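You operate a simulated robot arm through the tools that you are given. There is no shell and no other tool.

You are at the controls of a simulated robot arm. One attempt, no reset.

Task
Glue the blue flower head onto the long stem and let it set.
Fine: a bead that does not run; glue bottle back in its ring; leave the short stem. Set down upright: glue bottle.

It is judged by the outcome, as a careful person would: the job done as asked, and still so three seconds after it is handed in. It fails if anything else is knocked over, pushed out of place, dropped, spilled or broken.

Robot
A 6-joint arm with a four-finger gripper, fixed in place. Base frame: the origin is at the foot of the arm, x ahead of it, y to its left, z up; the work surface is at about z = 0.8. Readings come in m, degrees, newtons and seconds.
With the tool pointing down near the work surface it reaches from about 0.18 to 0.66 m from the base axis. Its first joint turns from -166.0 to 166.0 degrees. Payload 3.43 kg.
The TCP is the grasp point between the finger pads, 0.03 m short of the fingertips. In the tool frame z runs along the fingers and y along their closing line. Largest opening 0.12 m; the body of the gripper starts 0.085 m behind the TCP.
Orientation is that of the tool frame in the base frame, as a unit quaternion [w, x, y, z]. With the fingers straight down and closing along the base's y, the tool's x points along the base's -x, its y along +y and its z along -z.

Tools
- The arm moves only by the tool send_rows. Its argument "rows" is a list of rows, each an object (a shift or turn left out is 0, a gripper value left out holds the last) with "angular": the turn, a rotation vector about the base's x, y, z in degrees, a list of three; "offset": the shift along the base's x, y, z in m, a list of three; "grip": the finger opening in m, from 0 to 0.12. In form: [{"angular": [rx, ry, rz], "offset": [x, y, z], "grip": grip}, ...]. A call has 1 to 20 rows; each row shifts and turns the commanded pose from where the row before left it. Each row takes 0.2 s and may step no farther than 0.05 m and 8.6 degrees from the row before; otherwise, or with a gripper value out of range, the whole call is refused. A pose out of reach is approached as far as the arm can. The call stops where the force on the tool passes 40 N (or 10 N more than at its start, if that is more) or the arm is blocked; 0.2 s more then pass. Each finger halts on what it meets, pressing with about 21 N; the grip force reading is that of the motor and also rises with nothing between the fingers. The clock runs only during rows and for 0.2 s after the last one: add rows that do not move to give the fingers time. The reply holds the time, the measured pose of the TCP, the force on the tool along the base axes, the opening and the grip force, in the units named above and with some noise, with the torque about the TCP (base axes, N m) and any sound that the robot's microphone picked up.
- Cameras (640 x 400 px; columns grow to the right, rows downward): "scene" is fixed at [0.2246, 0.5051, 1.4336]; the picture's right is [-0.74, -0.67, 0.00], its down [-0.34, 0.37, -0.86] and it looks along [0.58, -0.64, -0.51] (base axes); focal length 272 px, centre (320, 200). "wrist" rides on the gripper at [0.071, -0.017, -0.121] in the tool frame; the picture's right is [0.23, 0.97, 0.00], its down [-0.81, 0.19, -0.55] and it looks along [-0.54, 0.13, 0.83] (tool axes); focal length 275 px, centre (320, 200). There is no depth. A picture from a camera that has moved, and an enlarged one, comes with that camera's place and axes in the base frame and with its lens. The place of the scene camera against the robot may be out by one fixed shift of up to 0.018 m in any direction.
- grab_frame(camera): a new picture of that camera. It takes no simulated time.
- raise_lower(by): slides the trunk up (or, below 0, down) by that many m; the arm rides with it, the base frame stays. It gives what a move gives, with no picture.
- close_up(camera, box): a new picture of the part [left, top, right, bottom] of that camera's present view, enlarged. It takes no simulated time.
- finish_job(): hands the job in; it is judged then, once.

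Nothing tells you positions but the pictures and the camera data. Unless the task says otherwise, let go and move clear before handing in.

The tools are called as name(argument=value, ...) on one line, values as JSON. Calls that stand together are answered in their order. send_rows: Moves the arm, as the interface text tells. Its arguments: {"type":"object","properties":{"rows":{"type":"array","items":{"type":"object","properties":{"angular":{"type":"array","items":{"type":"number"}},"offset":{"type":"array","items":{"type":"number"}},"grip":{"type":"number"}}}}},"required":["rows"]} The other tools are called the same way: raise_lower (by) slides the trunk up or down; grab_frame (camera) takes a picture; close_up (camera, box) takes an enlarged picture of a part of a camera's view; finish_job () hands the job in.

At the start:

```text
time: 0.0
tool_pos: [0.5362, -0.1437, 1.3165]
orientation: [0.0, 0.001, 1.0, 0.0]
contact_force: [0.2, 0.0, 0.2]
wrist_torque: [0.03, -0.02, 0.05]
width: 0.1204
gripper_force: 0.0
trunk travel left (down, up): [-0.25, 0.19]
```

scene: 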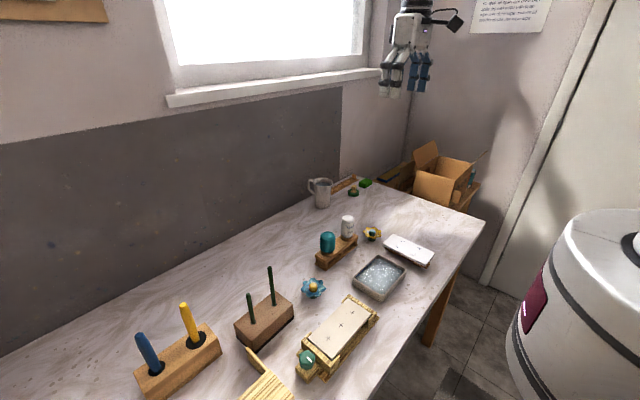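
wrist: 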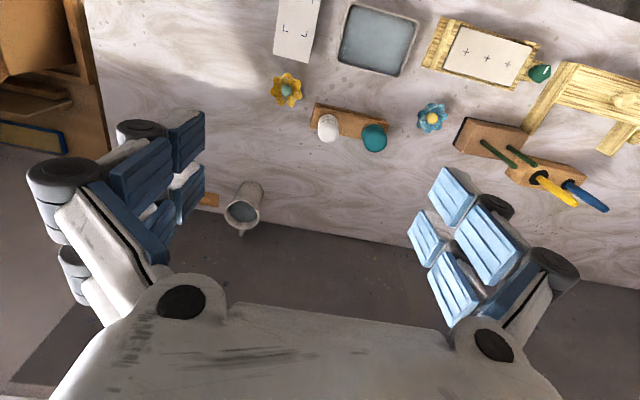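

I see a bench with a stem block (short and long green stems), a blue and a yellow flower head, a small rack with teal and white bottles, a tray, and a card with crosses on a wooden jig with a green knob. I'll take enlarged views before moving.

close_up(camera="scene", box=[220, 240, 400, 390])

close_up(camera="scene", box=[290, 160, 450, 310])

close_up(camera="wrist", box=[260, 0, 460, 170])

close_up(camera="wrist", box=[400, 20, 640, 220])

close_up(camera="scene", box=[120, 250, 320, 400])

```text
2.67 times, centred on (310, 315) of scene
camera zoom: at [0.2246, 0.5051, 1.4336], right [-0.74, -0.67, 0.0], down [-0.34, 0.37, -0.86], along [0.58, -0.64, -0.51], focal length 725 px, centre (347, -107)
```

zoom: 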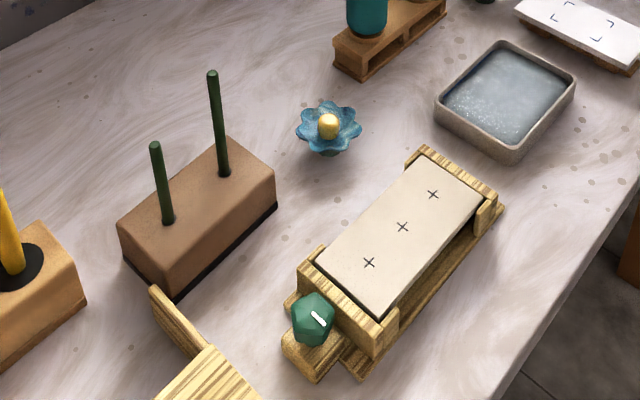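

```text
2.67 times, centred on (370, 235) of scene
camera zoom: at [0.2246, 0.5051, 1.4336], right [-0.74, -0.67, 0.0], down [-0.34, 0.37, -0.86], along [0.58, -0.64, -0.51], focal length 725 px, centre (187, 107)
```

zoom: 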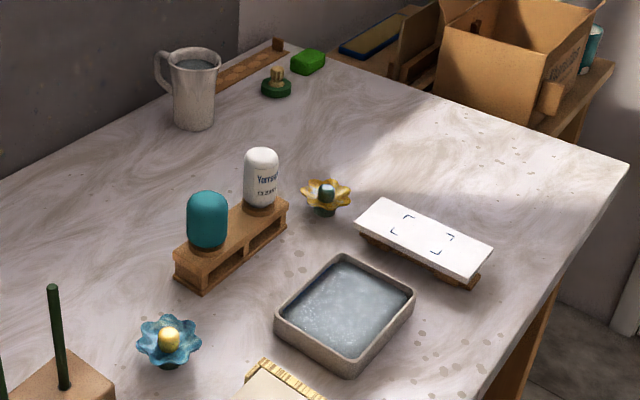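

```text
2.35 times, centred on (360, 85) of wrist
camera zoom: at [0.4663, -0.1592, 1.4362], right [-0.23, 0.97, 0.0], down [0.81, 0.19, 0.55], along [0.54, 0.13, -0.83], focal length 648 px, centre (226, 471)
```

zoom: 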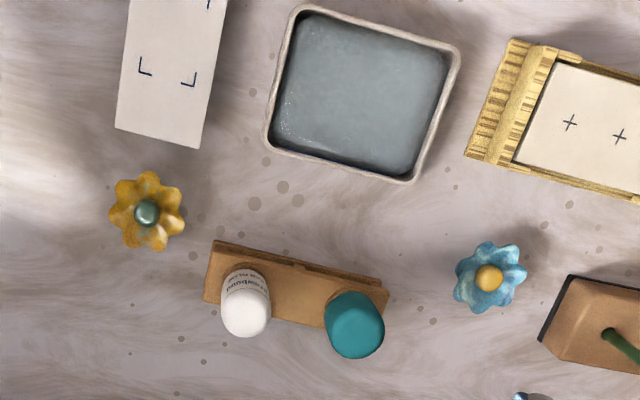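

```text
2.00 times, centred on (520, 120) of wrist
camera zoom: at [0.4663, -0.1592, 1.4362], right [-0.23, 0.97, 0.0], down [0.81, 0.19, 0.55], along [0.54, 0.13, -0.83], focal length 551 px, centre (-80, 360)
```

zoom: 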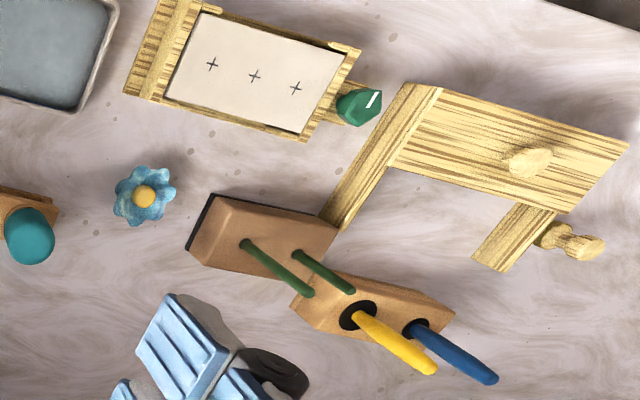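

```text
2.67 times, centred on (220, 325) of scene
camera zoom: at [0.2246, 0.5051, 1.4336], right [-0.74, -0.67, 0.0], down [-0.34, 0.37, -0.86], along [0.58, -0.64, -0.51], focal length 725 px, centre (587, -133)
```

zoom: 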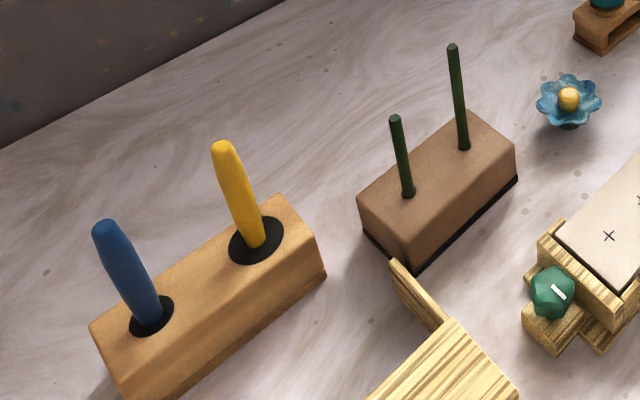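

The label on the white bottle is still unreadable, and I need to see how the nozzles and rings work. I'll move the gripper back and down, high over the free bench, for closer wrist views.

send_rows(rows=[{"offset": [-0.0145, 0.02425, -0.0295]}, {"offset": [-0.0145, 0.02425, -0.0295]}, {"offset": [-0.0145, 0.02425, -0.0295]}, {"offset": [-0.0145, 0.02425, -0.0295]}, {"offset": [-0.0145, 0.02425, -0.0295]}, {"offset": [-0.0145, 0.02425, -0.0295]}, {"offset": [-0.0145, 0.02425, -0.0295]}, {"offset": [-0.0145, 0.02425, -0.0295]}])

grab_frame(camera="wrist")

close_up(camera="scene", box=[305, 205, 370, 275])

close_up(camera="scene", box=[290, 270, 340, 305])

```text
time: 1.8
tool_pos: [0.4196, 0.052, 1.0823]
orientation: [0.001, 0.0, 1.0, 0.0]
contact_force: [0.4, 0.2, -0.1]
wrist_torque: [-0.05, 0.02, 0.0]
width: 0.1198
gripper_force: 0.0
trunk travel left (down, up): [-0.25, 0.19]
```

```text
taken
camera wrist: at [0.3504, 0.0361, 1.2014], right [-0.23, 0.97, 0.0], down [0.81, 0.19, 0.55], along [0.54, 0.13, -0.83], focal length 275 px, centre (320, 200)
```

wrist: 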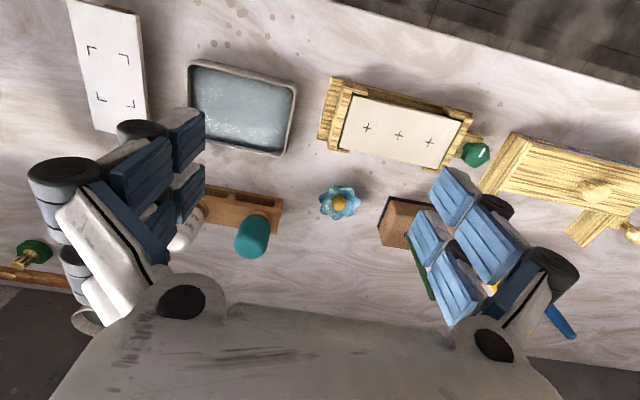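

```text
5.71 times, centred on (338, 240) of scene
camera zoom: at [0.2246, 0.5051, 1.4336], right [-0.74, -0.67, 0.0], down [-0.34, 0.37, -0.86], along [0.58, -0.64, -0.51], focal length 1553 px, centre (220, -29)
```

zoom: 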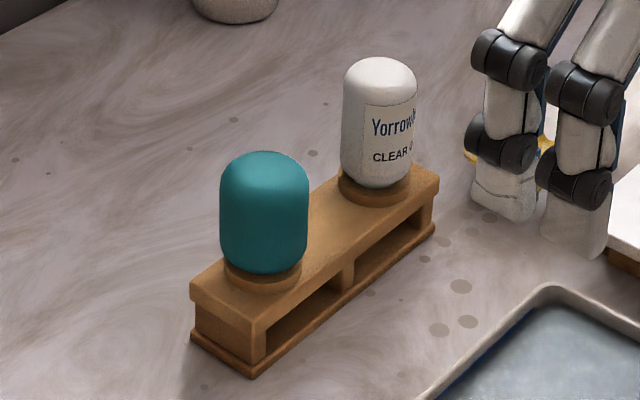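

```text
11.43 times, centred on (315, 288) of scene
camera zoom: at [0.2246, 0.5051, 1.4336], right [-0.74, -0.67, 0.0], down [-0.34, 0.37, -0.86], along [0.58, -0.64, -0.51], focal length 3106 px, centre (377, -800)
```

zoom: 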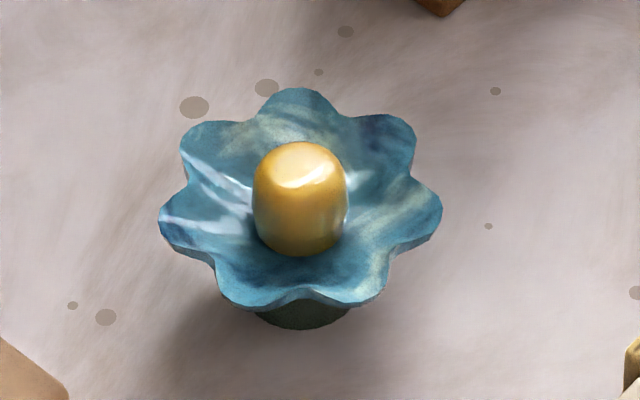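

I can make out "Yorrow… CLEAR …" on the white bottle, but the teal one shows no label from here. I'll zoom the wrist view on both bottles.

close_up(camera="wrist", box=[160, 170, 300, 270])

close_up(camera="wrist", box=[300, 170, 460, 270])

send_rows(rows=[{"offset": [-0.02, -0.04, -0.01]}, {"offset": [-0.02, -0.04, -0.01]}, {"offset": [-0.02, -0.04, -0.01]}, {"offset": [-0.02, -0.04, -0.01]}])

grab_frame(camera="wrist")

```text
4.00 times, centred on (230, 220) of wrist
camera zoom: at [0.3504, 0.0361, 1.2014], right [-0.23, 0.97, 0.0], down [0.81, 0.19, 0.55], along [0.54, 0.13, -0.83], focal length 1101 px, centre (680, 120)
```

zoom: 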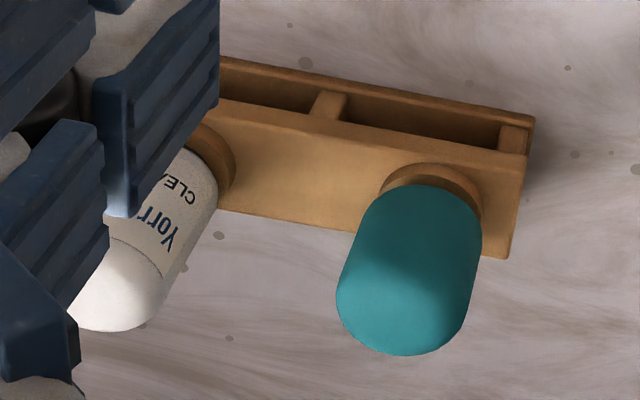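

```text
4.00 times, centred on (380, 220) of wrist
camera zoom: at [0.3504, 0.0361, 1.2014], right [-0.23, 0.97, 0.0], down [0.81, 0.19, 0.55], along [0.54, 0.13, -0.83], focal length 1101 px, centre (80, 120)
```

zoom: 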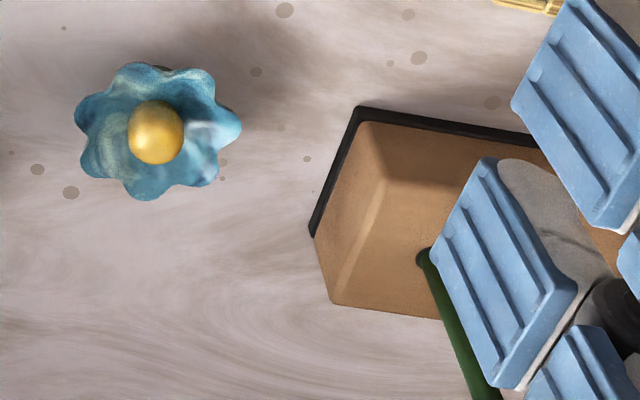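

```text
time: 2.8
tool_pos: [0.3414, -0.1091, 1.0386]
orientation: [0.0, 0.0, 1.0, 0.0]
contact_force: [-0.2, -0.2, 0.3]
wrist_torque: [0.03, 0.02, 0.0]
width: 0.1202
gripper_force: 0.1
trunk travel left (down, up): [-0.25, 0.19]
```

```text
taken
camera wrist: at [0.2705, -0.1253, 1.159], right [-0.23, 0.97, 0.0], down [0.81, 0.19, 0.55], along [0.54, 0.13, -0.83], focal length 275 px, centre (320, 200)
```

wrist: 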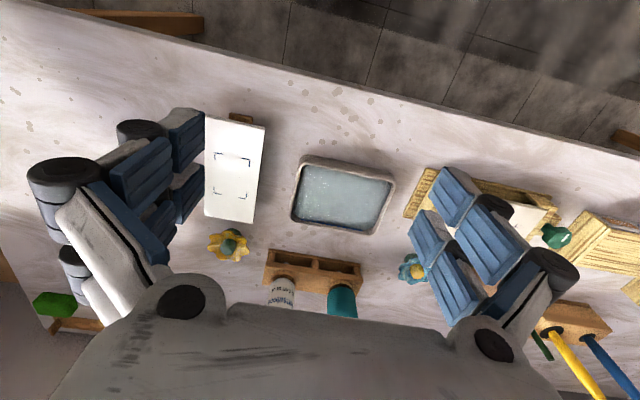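

close_up(camera="wrist", box=[250, 240, 370, 320])

close_up(camera="scene", box=[310, 210, 370, 270])

```text
5.00 times, centred on (310, 280) of wrist
camera zoom: at [0.2705, -0.1253, 1.159], right [-0.23, 0.97, 0.0], down [0.81, 0.19, 0.55], along [0.54, 0.13, -0.83], focal length 1376 px, centre (370, -200)
```

zoom: 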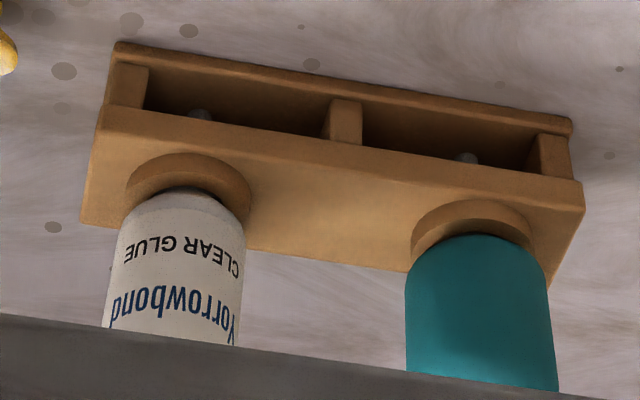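

```text
6.67 times, centred on (340, 240) of scene
camera zoom: at [0.2246, 0.5051, 1.4336], right [-0.74, -0.67, 0.0], down [-0.34, 0.37, -0.86], along [0.58, -0.64, -0.51], focal length 1812 px, centre (187, -67)
```

zoom: 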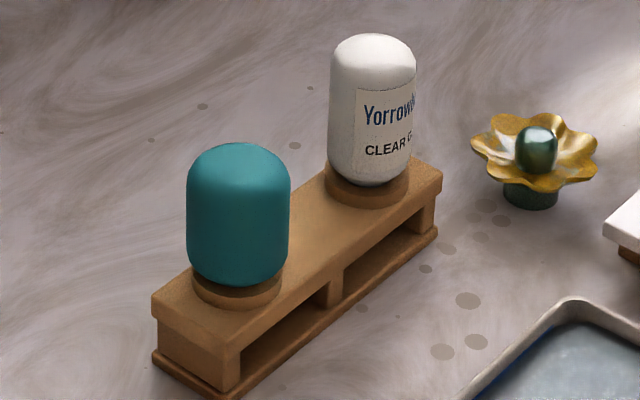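

The white bottle is labelled "Yorrowbond CLEAR GLUE" and sits nozzle-down in its ring, so that is the glue. Next I'll view the stems from closer and fix their positions.

send_rows(rows=[{"offset": [0.0136, 0.0386, 0.0139]}, {"offset": [0.0136, 0.0386, 0.0139]}, {"offset": [0.0136, 0.0386, 0.0139]}, {"offset": [0.0136, 0.0386, 0.0139]}, {"offset": [0.0136, 0.0386, 0.0139]}, {"offset": [0.0136, 0.0386, 0.0139]}, {"offset": [0.0136, 0.0386, 0.0139]}, {"offset": [0.0136, 0.0386, 0.0139]}])

grab_frame(camera="wrist")

close_up(camera="wrist", box=[240, 150, 400, 250])

close_up(camera="scene", box=[230, 260, 310, 350])

```text
time: 4.6
tool_pos: [0.4482, 0.1992, 1.1529]
orientation: [-0.001, 0.0, 1.0, -0.001]
contact_force: [0.3, 0.4, 0.2]
wrist_torque: [-0.03, 0.04, -0.01]
width: 0.1203
gripper_force: 0.0
trunk travel left (down, up): [-0.25, 0.19]
```

```text
taken
camera wrist: at [0.3786, 0.1836, 1.2718], right [-0.23, 0.97, 0.0], down [0.81, 0.19, 0.55], along [0.54, 0.13, -0.83], focal length 275 px, centre (320, 200)
```

wrist: 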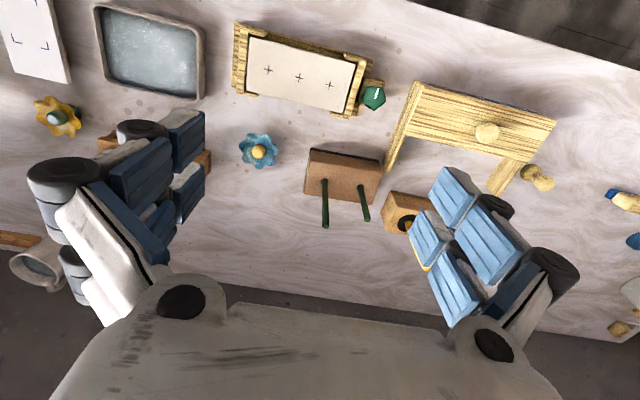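

```text
4.00 times, centred on (320, 200) of wrist
camera zoom: at [0.3786, 0.1836, 1.2718], right [-0.23, 0.97, 0.0], down [0.81, 0.19, 0.55], along [0.54, 0.13, -0.83], focal length 1101 px, centre (320, 200)
```

zoom: 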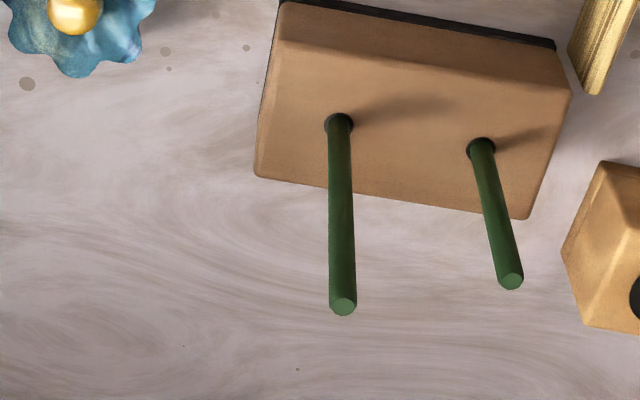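

```text
4.44 times, centred on (270, 305) of scene
camera zoom: at [0.2246, 0.5051, 1.4336], right [-0.74, -0.67, 0.0], down [-0.34, 0.37, -0.86], along [0.58, -0.64, -0.51], focal length 1208 px, centre (542, -267)
```

zoom: 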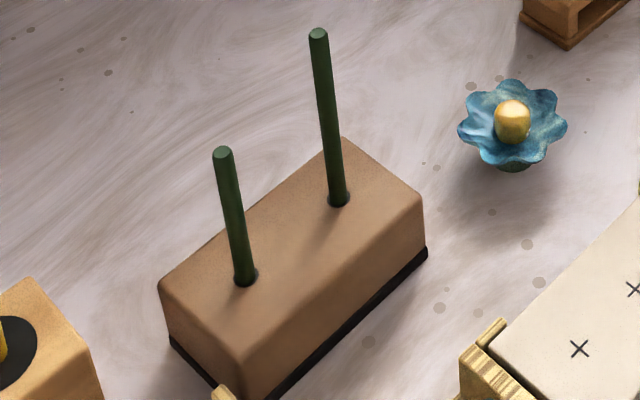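

The long stem tip triangulates to about (0.609, 0.247, 0.979), stem diameter about 9 mm. Next I'll look straight at the glue bottle the same way.

send_rows(rows=[{"offset": [0.004, -0.0424, -0.0088]}, {"offset": [0.004, -0.0424, -0.0088]}, {"offset": [0.004, -0.0424, -0.0088]}, {"offset": [0.004, -0.0424, -0.0088]}, {"offset": [0.004, -0.0424, -0.0088]}, {"offset": [0.004, -0.0424, -0.0088]}, {"offset": [0.004, -0.0424, -0.0088]}, {"offset": [0.004, -0.0424, -0.0088]}])

grab_frame(camera="wrist")

close_up(camera="wrist", box=[220, 140, 400, 270])

```text
time: 6.4
tool_pos: [0.481, -0.1394, 1.0814]
orientation: [0.0, 0.0, 1.0, 0.0]
contact_force: [0.4, -1.5, 0.5]
wrist_torque: [0.05, 0.02, 0.01]
width: 0.1201
gripper_force: 0.1
trunk travel left (down, up): [-0.25, 0.19]
```

```text
taken
camera wrist: at [0.4112, -0.1563, 1.2004], right [-0.23, 0.97, 0.0], down [0.81, 0.19, 0.55], along [0.54, 0.13, -0.83], focal length 275 px, centre (320, 200)
```

wrist: 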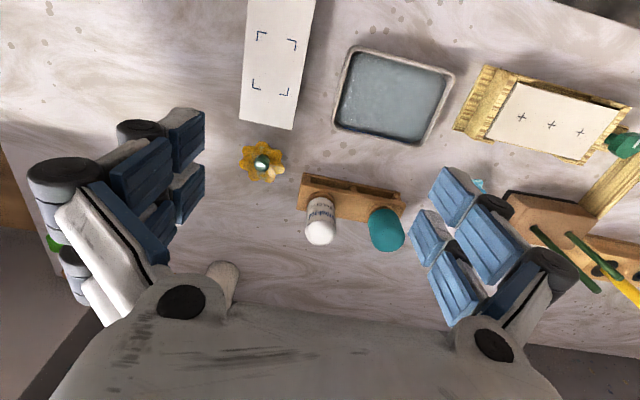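

```text
3.08 times, centred on (310, 205) of wrist
camera zoom: at [0.4112, -0.1563, 1.2004], right [-0.23, 0.97, 0.0], down [0.81, 0.19, 0.55], along [0.54, 0.13, -0.83], focal length 847 px, centre (351, 185)
```

zoom: 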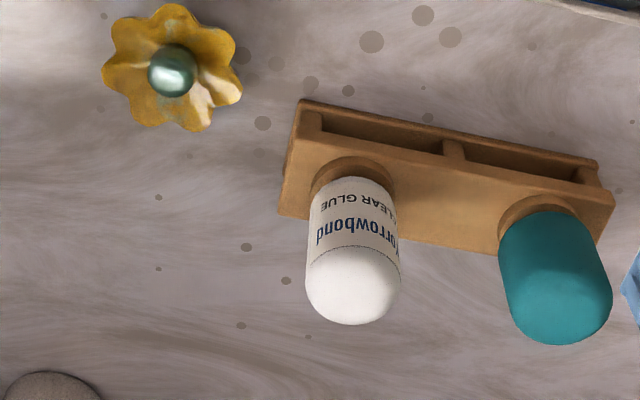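

The glue bottle's ring is centred near (0.648, -0.099), with the bottle about 42 mm across and 0.845–0.925 high. I'll narrow the fingers and move above it, still clear of the bottle tops.

send_rows(rows=[{"offset": [0.0418, 0.0101, 0], "grip": 0.075}, {"offset": [0.0418, 0.0101, 0]}, {"offset": [0.0418, 0.0101, 0]}, {"offset": [0.0416, 0.0101, 0]}, {}, {}])

grab_frame(camera="wrist")

grab_frame(camera="scene")

close_up(camera="wrist", box=[220, 90, 420, 215])

```text
time: 7.8
tool_pos: [0.6505, -0.0979, 1.08]
orientation: [0.0, 0.0, 1.0, -0.001]
contact_force: [0.1, 0.2, 0.1]
wrist_torque: [0.01, -0.02, -0.02]
width: 0.0753
gripper_force: 0.1
trunk travel left (down, up): [-0.25, 0.19]
```

```text
taken
camera wrist: at [0.579, -0.1152, 1.1996], right [-0.23, 0.97, 0.0], down [0.81, 0.19, 0.55], along [0.54, 0.13, -0.83], focal length 275 px, centre (320, 200)
```

wrist: 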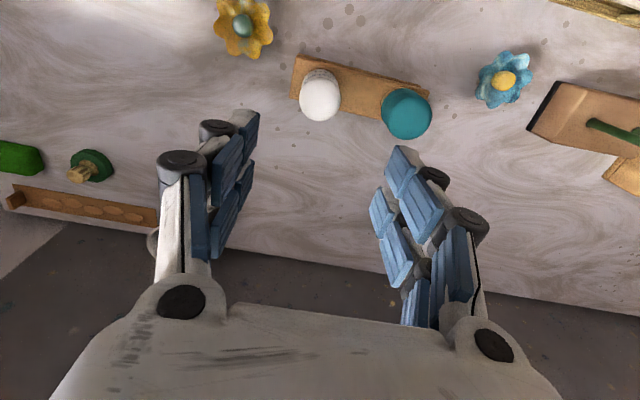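

```text
taken
```

scene: 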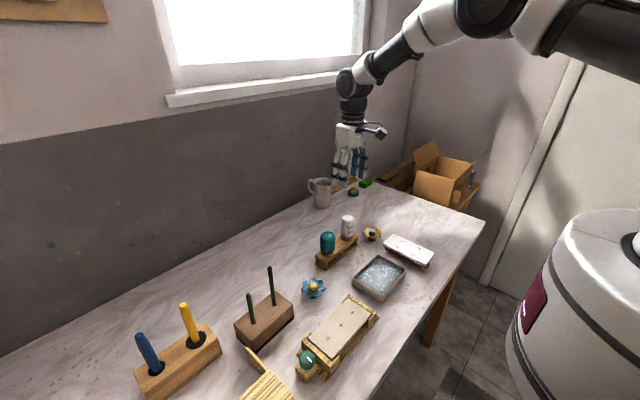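

```text
3.20 times, centred on (320, 152) of wrist
camera zoom: at [0.579, -0.1152, 1.1996], right [-0.23, 0.97, 0.0], down [0.81, 0.19, 0.55], along [0.54, 0.13, -0.83], focal length 881 px, centre (320, 352)
```

zoom: 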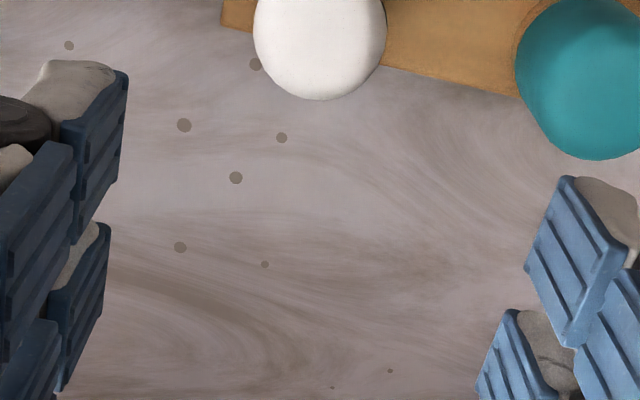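

The bottle's axis measures about (0.6475, -0.098), directly under the gripper. I'll descend in two stages, keeping the fingertips above the ring, and check in between.

send_rows(rows=[{"offset": [-0.001, 0, -0.035]}, {"offset": [-0.001, 0, -0.035]}, {"offset": [0, 0, -0.035]}, {}])

grab_frame(camera="wrist")

close_up(camera="scene", box=[290, 160, 400, 280])

```text
time: 8.8
tool_pos: [0.6473, -0.1003, 0.9754]
orientation: [0.0, -0.001, 1.0, 0.001]
contact_force: [0.6, 0.5, 0.7]
wrist_torque: [-0.03, -0.01, -0.01]
width: 0.0752
gripper_force: 0.0
trunk travel left (down, up): [-0.25, 0.19]
```

```text
taken
camera wrist: at [0.5762, -0.1168, 1.095], right [-0.23, 0.97, 0.0], down [0.81, 0.19, 0.55], along [0.54, 0.13, -0.83], focal length 275 px, centre (320, 200)
```

wrist: 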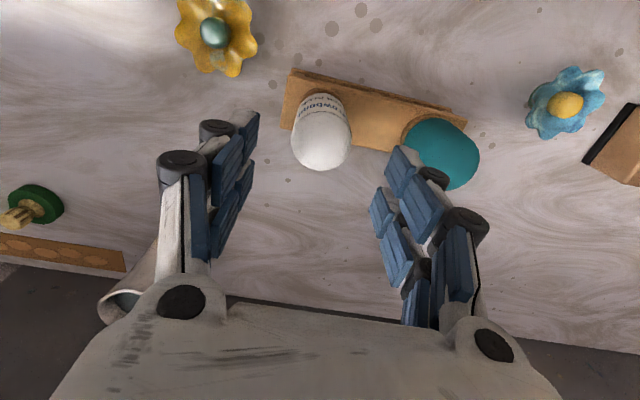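

```text
3.33 times, centred on (345, 220) of scene
camera zoom: at [0.2246, 0.5051, 1.4336], right [-0.74, -0.67, 0.0], down [-0.34, 0.37, -0.86], along [0.58, -0.64, -0.51], focal length 906 px, centre (237, 133)
```

zoom: 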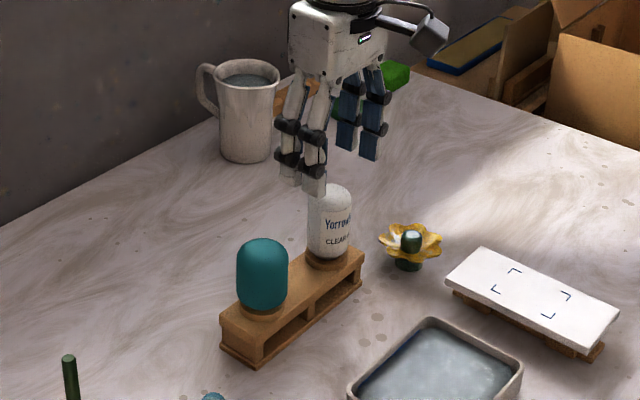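

Alignment is good: the bottle is centred between the open fingers, and the teal bottle has clearance. I'll go down to grasp height.

send_rows(rows=[{"offset": [0.0005, 0.001, -0.03]}, {"offset": [0, 0, -0.03]}, {"offset": [0, 0, -0.023]}, {}])

grab_frame(camera="wrist")

close_up(camera="scene", box=[290, 180, 380, 280])

```text
time: 9.8
tool_pos: [0.6463, -0.099, 0.8934]
orientation: [-0.001, 0.0, 1.0, 0.0]
contact_force: [0.2, 0.7, -0.4]
wrist_torque: [-0.07, 0.0, -0.02]
width: 0.075
gripper_force: 0.0
trunk travel left (down, up): [-0.25, 0.19]
```

```text
taken
camera wrist: at [0.5763, -0.1156, 1.0128], right [-0.23, 0.97, 0.0], down [0.81, 0.19, 0.55], along [0.54, 0.13, -0.83], focal length 275 px, centre (320, 200)
```

wrist: 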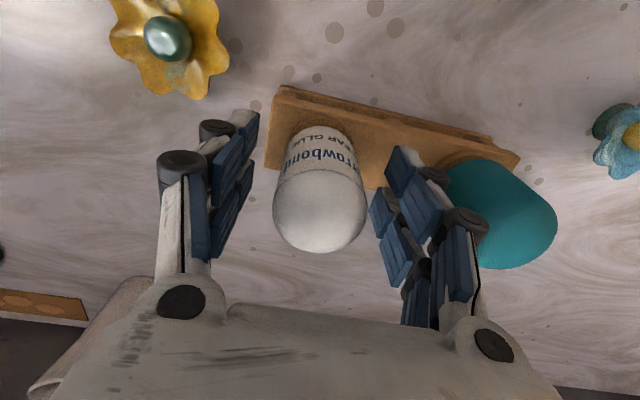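

```text
4.00 times, centred on (335, 230) of scene
camera zoom: at [0.2246, 0.5051, 1.4336], right [-0.74, -0.67, 0.0], down [-0.34, 0.37, -0.86], along [0.58, -0.64, -0.51], focal length 1087 px, centre (260, 80)
```

zoom: 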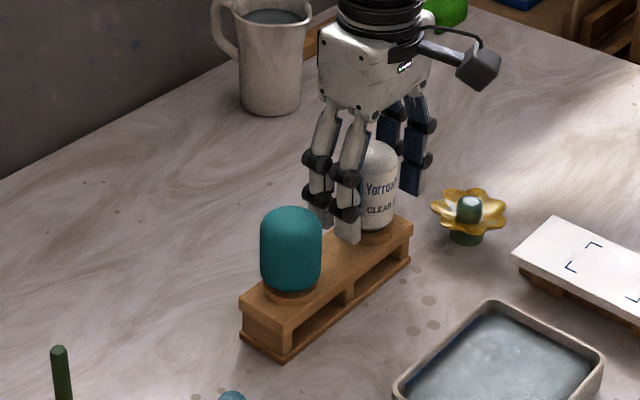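

The fingers straddle the bottle symmetrically. I'll close in small steps to find contact without squeezing glue out.

send_rows(rows=[{"grip": 0.06}, {"grip": 0.05}, {"grip": 0.046}, {}])

send_rows(rows=[{"grip": 0.043}, {}])

send_rows(rows=[{"grip": 0.042}, {}])

```text
time: 10.8
tool_pos: [0.6468, -0.0982, 0.8929]
orientation: [0.0, 0.0, 1.0, 0.0]
contact_force: [0.4, 1.0, 0.7]
wrist_torque: [0.01, -0.02, 0.05]
width: 0.046
gripper_force: 0.0
trunk travel left (down, up): [-0.25, 0.19]
```

```text
time: 11.4
tool_pos: [0.6478, -0.0998, 0.894]
orientation: [0.0, -0.001, 1.0, 0.0]
contact_force: [0.3, -0.2, 0.4]
wrist_torque: [-0.01, 0.01, 0.01]
width: 0.0431
gripper_force: 0.0
trunk travel left (down, up): [-0.25, 0.19]
```

```text
time: 12.0
tool_pos: [0.6472, -0.0993, 0.8942]
orientation: [0.0, -0.001, 1.0, 0.0]
contact_force: [-0.1, 0.0, -0.1]
wrist_torque: [0.0, 0.02, 0.03]
width: 0.0418
gripper_force: 0.1
trunk travel left (down, up): [-0.25, 0.19]
```

send_rows(rows=[{"grip": 0.041}, {}])

grab_frame(camera="wrist")

```text
time: 12.6
tool_pos: [0.647, -0.0995, 0.8934]
orientation: [0.0, 0.0, 1.0, 0.001]
contact_force: [0.2, 0.2, 0.3]
wrist_torque: [0.0, 0.01, 0.01]
width: 0.0415
gripper_force: 0.1
trunk travel left (down, up): [-0.25, 0.19]
```

```text
taken
camera wrist: at [0.5763, -0.1157, 1.0127], right [-0.23, 0.97, 0.0], down [0.81, 0.19, 0.55], along [0.54, 0.13, -0.83], focal length 275 px, centre (320, 200)
```

wrist: 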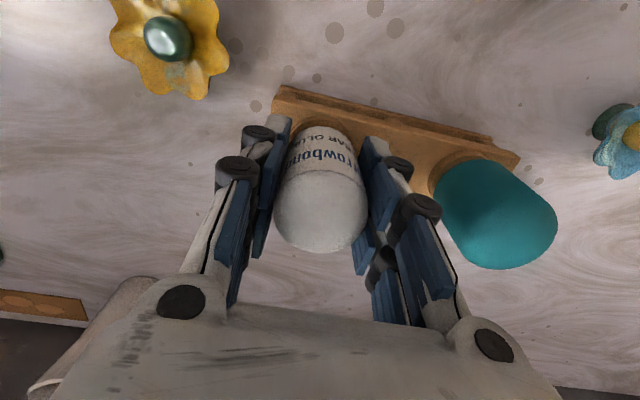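

send_rows(rows=[{"grip": 0.04}, {}])

close_up(camera="wrist", box=[230, 90, 420, 280])

```text
time: 13.2
tool_pos: [0.6472, -0.099, 0.8925]
orientation: [0.0, 0.0, 1.0, 0.0]
contact_force: [0.6, -0.6, 0.2]
wrist_torque: [-0.01, 0.04, 0.0]
width: 0.0404
gripper_force: 0.1
trunk travel left (down, up): [-0.25, 0.19]
```

```text
2.11 times, centred on (325, 185) of wrist
camera zoom: at [0.5763, -0.1157, 1.0127], right [-0.23, 0.97, 0.0], down [0.81, 0.19, 0.55], along [0.54, 0.13, -0.83], focal length 580 px, centre (310, 232)
```

zoom: 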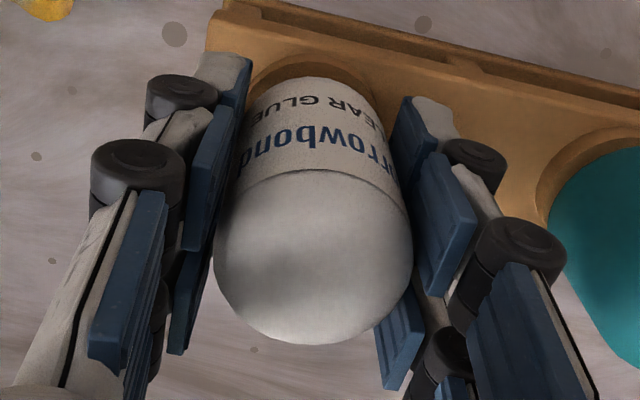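

send_rows(rows=[{"grip": 0.039}, {}])

send_rows(rows=[{"grip": 0.038}, {}])

```text
time: 13.8
tool_pos: [0.6465, -0.0982, 0.8946]
orientation: [0.0, 0.0, 1.0, 0.0]
contact_force: [-0.1, 0.3, 0.0]
wrist_torque: [-0.03, -0.02, -0.01]
width: 0.04
gripper_force: 9.9
trunk travel left (down, up): [-0.25, 0.19]
```

```text
time: 14.4
tool_pos: [0.6457, -0.0997, 0.8928]
orientation: [0.0, 0.001, 1.0, 0.0]
contact_force: [0.7, 0.9, 0.4]
wrist_torque: [0.0, 0.0, -0.01]
width: 0.0392
gripper_force: 20.6
trunk travel left (down, up): [-0.25, 0.19]
```

Contact came at 0.040 m, with the grip force rising past that. I'll ease to 0.039 (about 10 N), then lift gently and look at the nozzle.

send_rows(rows=[{"grip": 0.039}, {}, {"offset": [0, 0, 0.01]}, {"offset": [0, 0, 0.02]}, {"offset": [0, 0, 0.03]}, {"offset": [0, 0, 0.04]}, {"offset": [0, 0, 0.03]}, {}])

grab_frame(camera="wrist")

close_up(camera="scene", box=[300, 160, 390, 270])

```text
time: 16.2
tool_pos: [0.6456, -0.0998, 1.0241]
orientation: [0.0, 0.0, 1.0, 0.0]
contact_force: [-0.8, -1.1, -0.9]
wrist_torque: [0.02, -0.02, 0.01]
width: 0.0396
gripper_force: 1.0
trunk travel left (down, up): [-0.25, 0.19]
```

```text
taken
camera wrist: at [0.5756, -0.1155, 1.1443], right [-0.23, 0.97, 0.0], down [0.81, 0.19, 0.55], along [0.54, 0.13, -0.83], focal length 275 px, centre (320, 200)
```

wrist: 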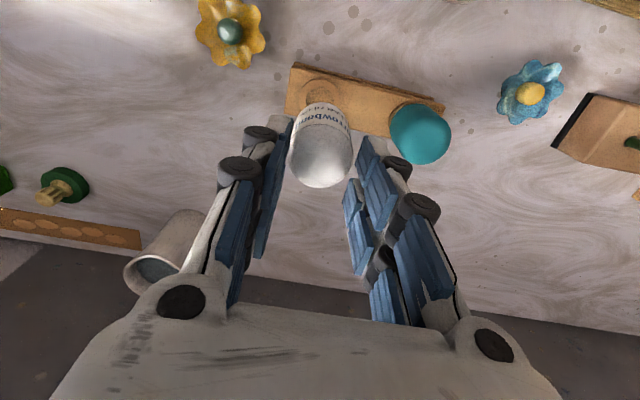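

```text
3.64 times, centred on (345, 215) of scene
camera zoom: at [0.2246, 0.5051, 1.4336], right [-0.74, -0.67, 0.0], down [-0.34, 0.37, -0.86], along [0.58, -0.64, -0.51], focal length 988 px, centre (229, 146)
```

zoom: 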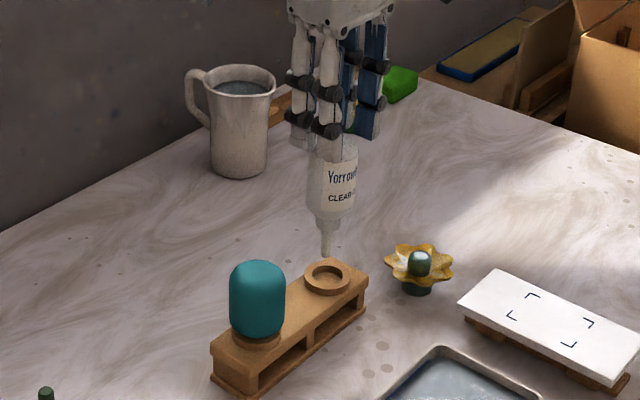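

The bottle has slipped low in the fingers and the grip reads only about 1 N, so it is close to dropping. I'll look closely before any motion.

close_up(camera="scene", box=[325, 180, 375, 245])

close_up(camera="wrist", box=[260, 50, 400, 210])

```text
6.15 times, centred on (350, 212) of scene
camera zoom: at [0.2246, 0.5051, 1.4336], right [-0.74, -0.67, 0.0], down [-0.34, 0.37, -0.86], along [0.58, -0.64, -0.51], focal length 1673 px, centre (135, 123)
```

zoom: 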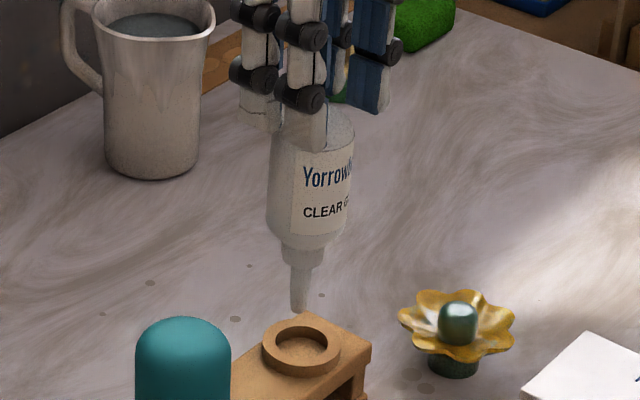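

```text
2.50 times, centred on (330, 130) of wrist
camera zoom: at [0.5756, -0.1155, 1.1443], right [-0.23, 0.97, 0.0], down [0.81, 0.19, 0.55], along [0.54, 0.13, -0.83], focal length 688 px, centre (295, 375)
```

zoom: 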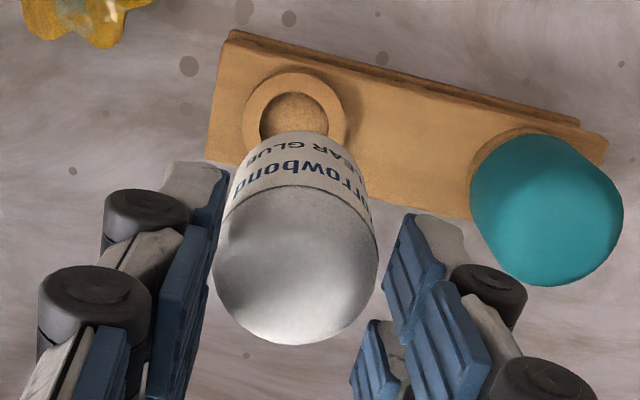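

The nozzle is dry and hanging about 2 cm above the ring. I'll tighten slightly without moving the arm, then check.

send_rows(rows=[{"grip": 0.0385}])

close_up(camera="scene", box=[325, 180, 375, 245])

```text
time: 16.6
tool_pos: [0.6462, -0.099, 1.0248]
orientation: [-0.001, 0.0, 1.0, 0.0]
contact_force: [-0.3, 1.0, -0.6]
wrist_torque: [0.01, 0.01, -0.01]
width: 0.0389
gripper_force: 0.0
trunk travel left (down, up): [-0.25, 0.19]
```

```text
6.15 times, centred on (350, 212) of scene
camera zoom: at [0.2246, 0.5051, 1.4336], right [-0.74, -0.67, 0.0], down [-0.34, 0.37, -0.86], along [0.58, -0.64, -0.51], focal length 1673 px, centre (135, 123)
```

zoom: 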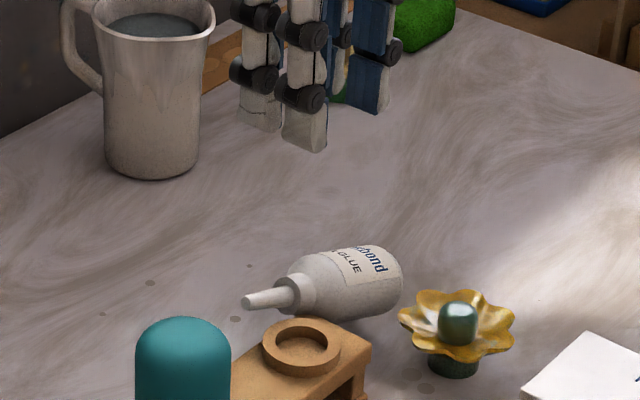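

I dropped the glue bottle: it slid out of the fingers and has toppled next to the rack. I'll let it come to rest with the arm still, then see what can be recovered.

send_rows(rows=[{}, {}, {}, {}])

grab_frame(camera="scene")

close_up(camera="scene", box=[300, 190, 400, 280])

grab_frame(camera="wrist")

```text
time: 17.6
tool_pos: [0.646, -0.0989, 1.0248]
orientation: [0.0, 0.0, 1.0, -0.001]
contact_force: [0.4, 0.6, -1.2]
wrist_torque: [0.01, 0.03, -0.01]
width: 0.0392
gripper_force: 0.1
trunk travel left (down, up): [-0.25, 0.19]
```

```text
taken
```

scene: 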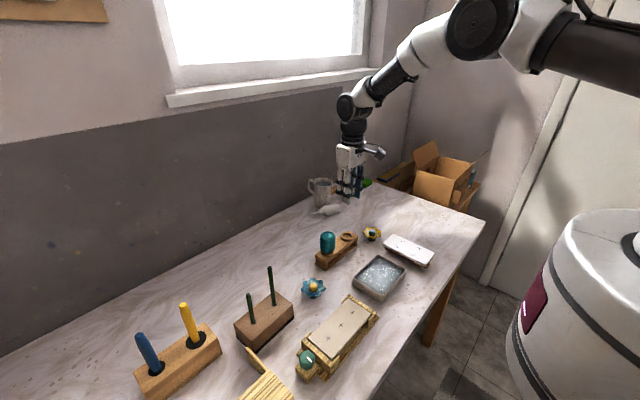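

```text
4.44 times, centred on (350, 235) of scene
camera zoom: at [0.2246, 0.5051, 1.4336], right [-0.74, -0.67, 0.0], down [-0.34, 0.37, -0.86], along [0.58, -0.64, -0.51], focal length 1208 px, centre (187, 44)
```

zoom: 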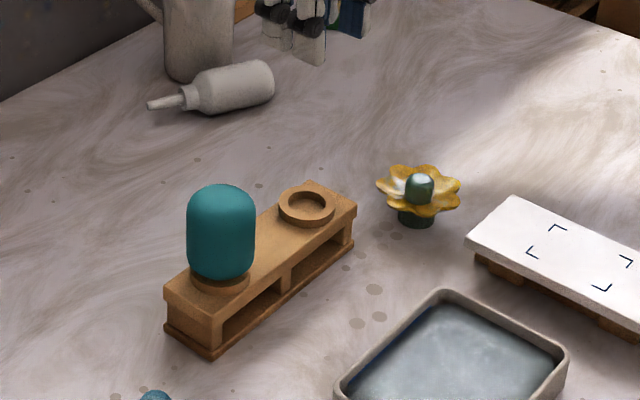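

```text
taken
camera wrist: at [0.5754, -0.1154, 1.1441], right [-0.23, 0.97, 0.0], down [0.81, 0.19, 0.55], along [0.54, 0.13, -0.83], focal length 275 px, centre (320, 200)
```

wrist: 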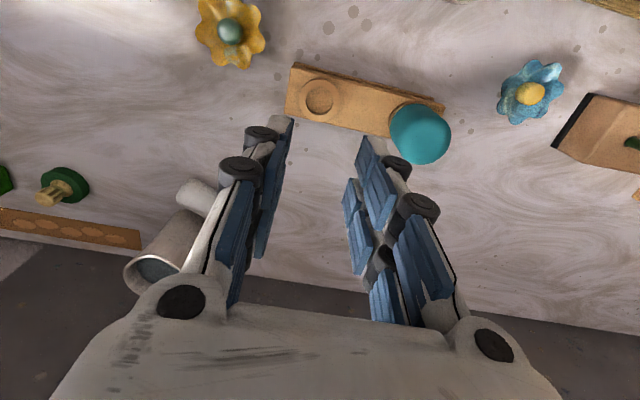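

The bottle rolled to the wall side and lies near the mug, roughly (0.83, -0.23), which is beyond the normal tool-down reach. I'll open the fingers, back off and get a good look to see whether it's recoverable.

send_rows(rows=[{"offset": [0, 0, 0.04], "grip": 0.12}, {"offset": [-0.018, -0.025, 0.03]}, {"offset": [-0.018, -0.025, 0.022]}, {"offset": [-0.018, -0.025, 0.022]}, {"offset": [-0.018, -0.025, 0.022]}, {"offset": [-0.018, -0.025, 0.022]}, {"offset": [-0.018, -0.025, 0.012]}, {"offset": [-0.018, -0.025, 0.0]}, {"offset": [-0.018, -0.025, 0.0]}, {}])

grab_frame(camera="wrist")

close_up(camera="scene", box=[300, 160, 400, 250])

close_up(camera="wrist", box=[210, 140, 410, 280])

```text
time: 19.8
tool_pos: [0.5047, -0.2981, 1.1948]
orientation: [0.0, 0.0, 1.0, 0.0]
contact_force: [-0.6, 0.2, 0.3]
wrist_torque: [-0.05, -0.01, 0.0]
width: 0.1203
gripper_force: 0.1
trunk travel left (down, up): [-0.25, 0.19]
```

```text
taken
camera wrist: at [0.4336, -0.314, 1.3147], right [-0.23, 0.97, 0.0], down [0.81, 0.19, 0.55], along [0.54, 0.13, -0.83], focal length 275 px, centre (320, 200)
```

wrist: 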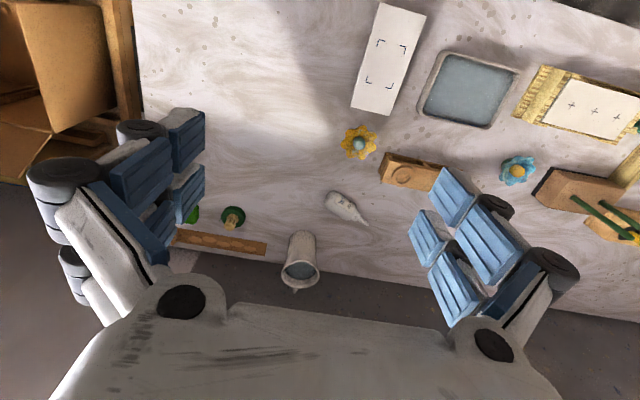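

```text
4.44 times, centred on (350, 205) of scene
camera zoom: at [0.2246, 0.5051, 1.4336], right [-0.74, -0.67, 0.0], down [-0.34, 0.37, -0.86], along [0.58, -0.64, -0.51], focal length 1208 px, centre (187, 178)
```

zoom: 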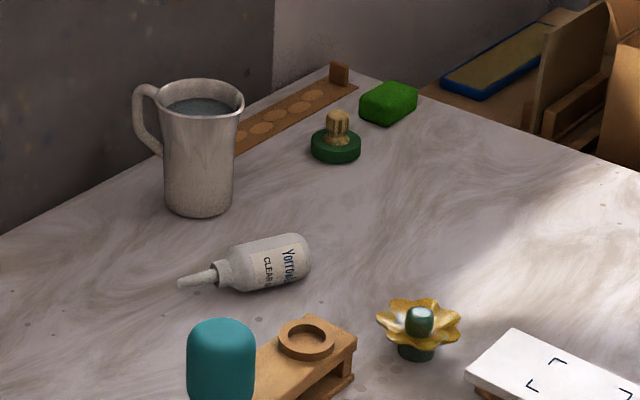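

```text
2.86 times, centred on (310, 210) of wrist
camera zoom: at [0.4336, -0.314, 1.3147], right [-0.23, 0.97, 0.0], down [0.81, 0.19, 0.55], along [0.54, 0.13, -0.83], focal length 786 px, centre (349, 171)
```

zoom: 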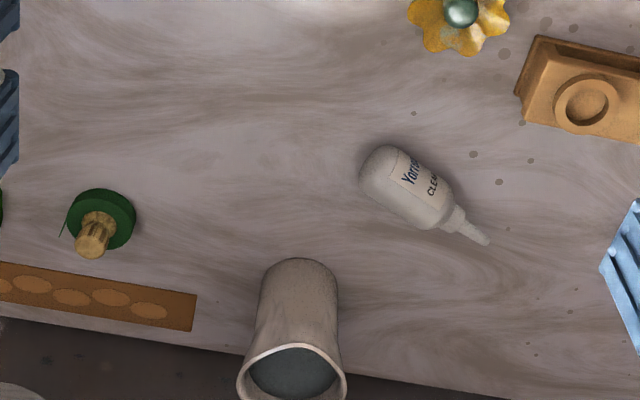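

The bottle appears to have bounced off the mug's side and to be rolling back. I'll wait with the arm still and see where it settles.

send_rows(rows=[{}, {}, {}, {}, {}])

close_up(camera="wrist", box=[210, 140, 410, 280])

send_rows(rows=[{}, {}, {}, {}, {}])

close_up(camera="wrist", box=[210, 140, 410, 280])

```text
time: 21.0
tool_pos: [0.5043, -0.2983, 1.1956]
orientation: [0.0, 0.0, 1.0, 0.0]
contact_force: [-0.6, 0.1, -0.5]
wrist_torque: [-0.01, -0.02, -0.01]
width: 0.1201
gripper_force: 0.0
trunk travel left (down, up): [-0.25, 0.19]
```

```text
2.86 times, centred on (310, 210) of wrist
camera zoom: at [0.4335, -0.3141, 1.3147], right [-0.23, 0.97, 0.0], down [0.81, 0.19, 0.55], along [0.54, 0.13, -0.83], focal length 786 px, centre (349, 171)
```

zoom: 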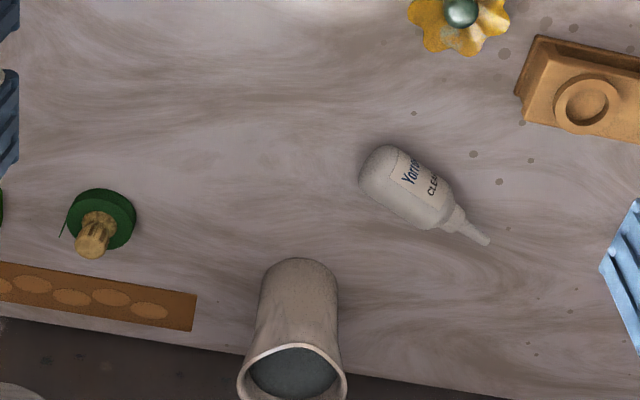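

```text
time: 22.2
tool_pos: [0.5037, -0.2976, 1.1956]
orientation: [0.0, 0.0, 1.0, 0.0]
contact_force: [0.0, 0.0, -0.3]
wrist_torque: [-0.06, 0.0, -0.02]
width: 0.12
gripper_force: 0.0
trunk travel left (down, up): [-0.25, 0.19]
```

```text
2.86 times, centred on (310, 210) of wrist
camera zoom: at [0.4334, -0.3142, 1.3147], right [-0.23, 0.97, 0.0], down [0.81, 0.19, 0.55], along [0.54, 0.13, -0.83], focal length 786 px, centre (349, 171)
```

zoom: 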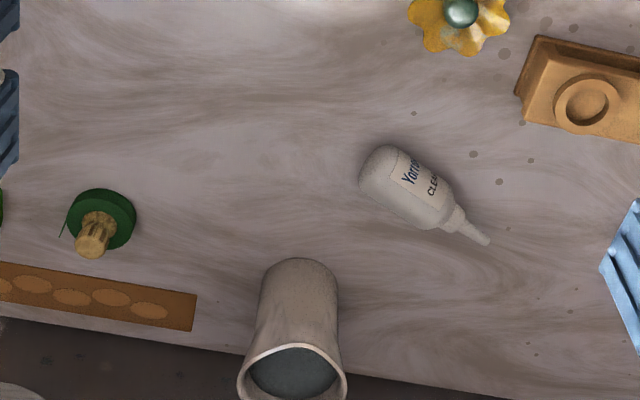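

The bottle is now at rest on its side with its body centre near (0.76, -0.19), nozzle pointing away from me and to the left, axis about 65° from x. I'll test how far the arm can extend in free air with the fingers well above everything.

send_rows(rows=[{"offset": [0.04, 0.02, -0.005]}, {"offset": [0.04, 0.02, -0.005]}, {"offset": [0.04, 0.02, -0.005]}, {"offset": [0.04, 0.02, -0.005]}, {"offset": [0.04, 0.02, -0.005]}, {"offset": [0.04, 0.01, -0.005]}, {}])

grab_frame(camera="scene")

grab_frame(camera="wrist")

```text
time: 23.8
tool_pos: [0.6853, -0.1823, 1.1679]
orientation: [0.0, 0.0, 1.0, 0.001]
contact_force: [-0.8, 0.8, 0.5]
wrist_torque: [-0.02, -0.01, -0.02]
width: 0.1198
gripper_force: 0.1
out of reach, approached as far as the arm can: row 5, 6
trunk travel left (down, up): [-0.25, 0.19]
```

```text
taken
```

scene: 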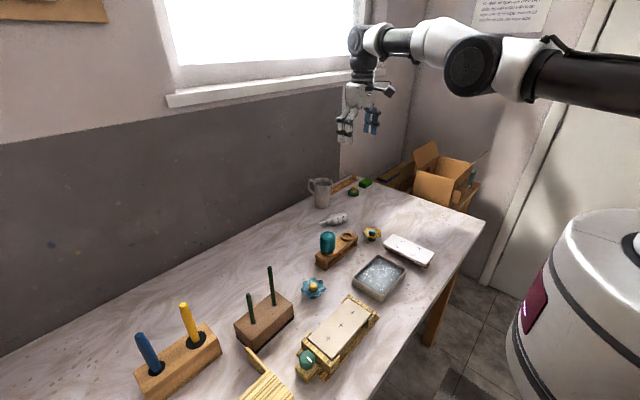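

```text
taken
camera wrist: at [0.6139, -0.1976, 1.2891], right [-0.23, 0.97, 0.0], down [0.81, 0.19, 0.55], along [0.54, 0.13, -0.83], focal length 275 px, centre (320, 200)
```

wrist: 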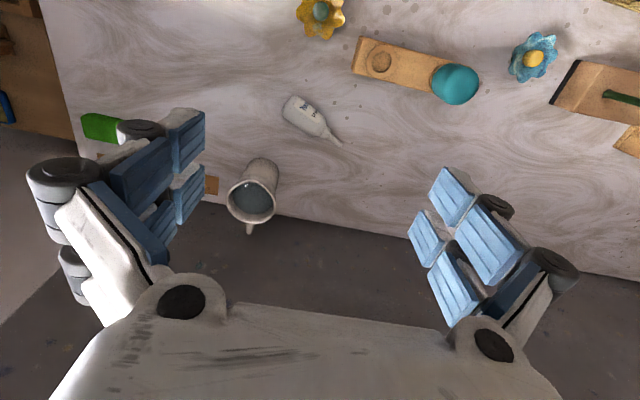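

The arm reaches about 0.71 m here, near its shoulder height, so lowering the trunk will give that reach closer to the table. Tilting the tool outward will add the rest. I'll back off a little, then lower the trunk 0.2 m.

send_rows(rows=[{"offset": [-0.045, 0, 0.015]}, {"offset": [-0.03, 0, 0.015]}, {}])

raise_lower(by=-0.1)

grab_frame(camera="scene")

```text
time: 24.6
tool_pos: [0.6097, -0.1817, 1.2007]
orientation: [0.001, 0.0, 1.0, 0.0]
contact_force: [0.5, 0.5, 0.2]
wrist_torque: [0.01, -0.03, 0.0]
width: 0.1198
gripper_force: 0.1
trunk travel left (down, up): [-0.25, 0.19]
```

```text
time: 25.9
tool_pos: [0.6106, -0.1812, 1.1006]
orientation: [0.0, 0.0, 1.0, 0.0]
contact_force: [0.0, 0.4, -0.3]
wrist_torque: [0.01, 0.0, -0.01]
width: 0.1202
gripper_force: 0.1
trunk travel left (down, up): [-0.15, 0.29]
```

```text
taken
```

scene: 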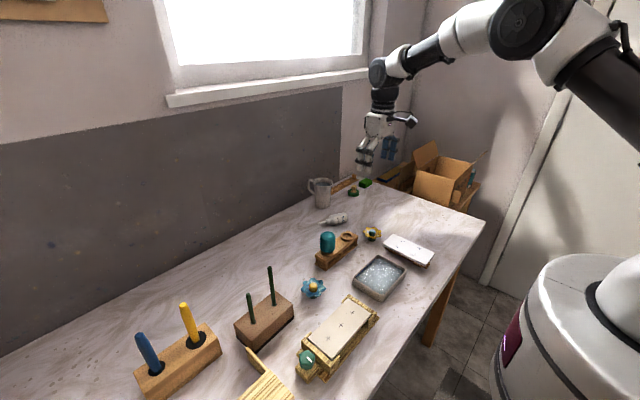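

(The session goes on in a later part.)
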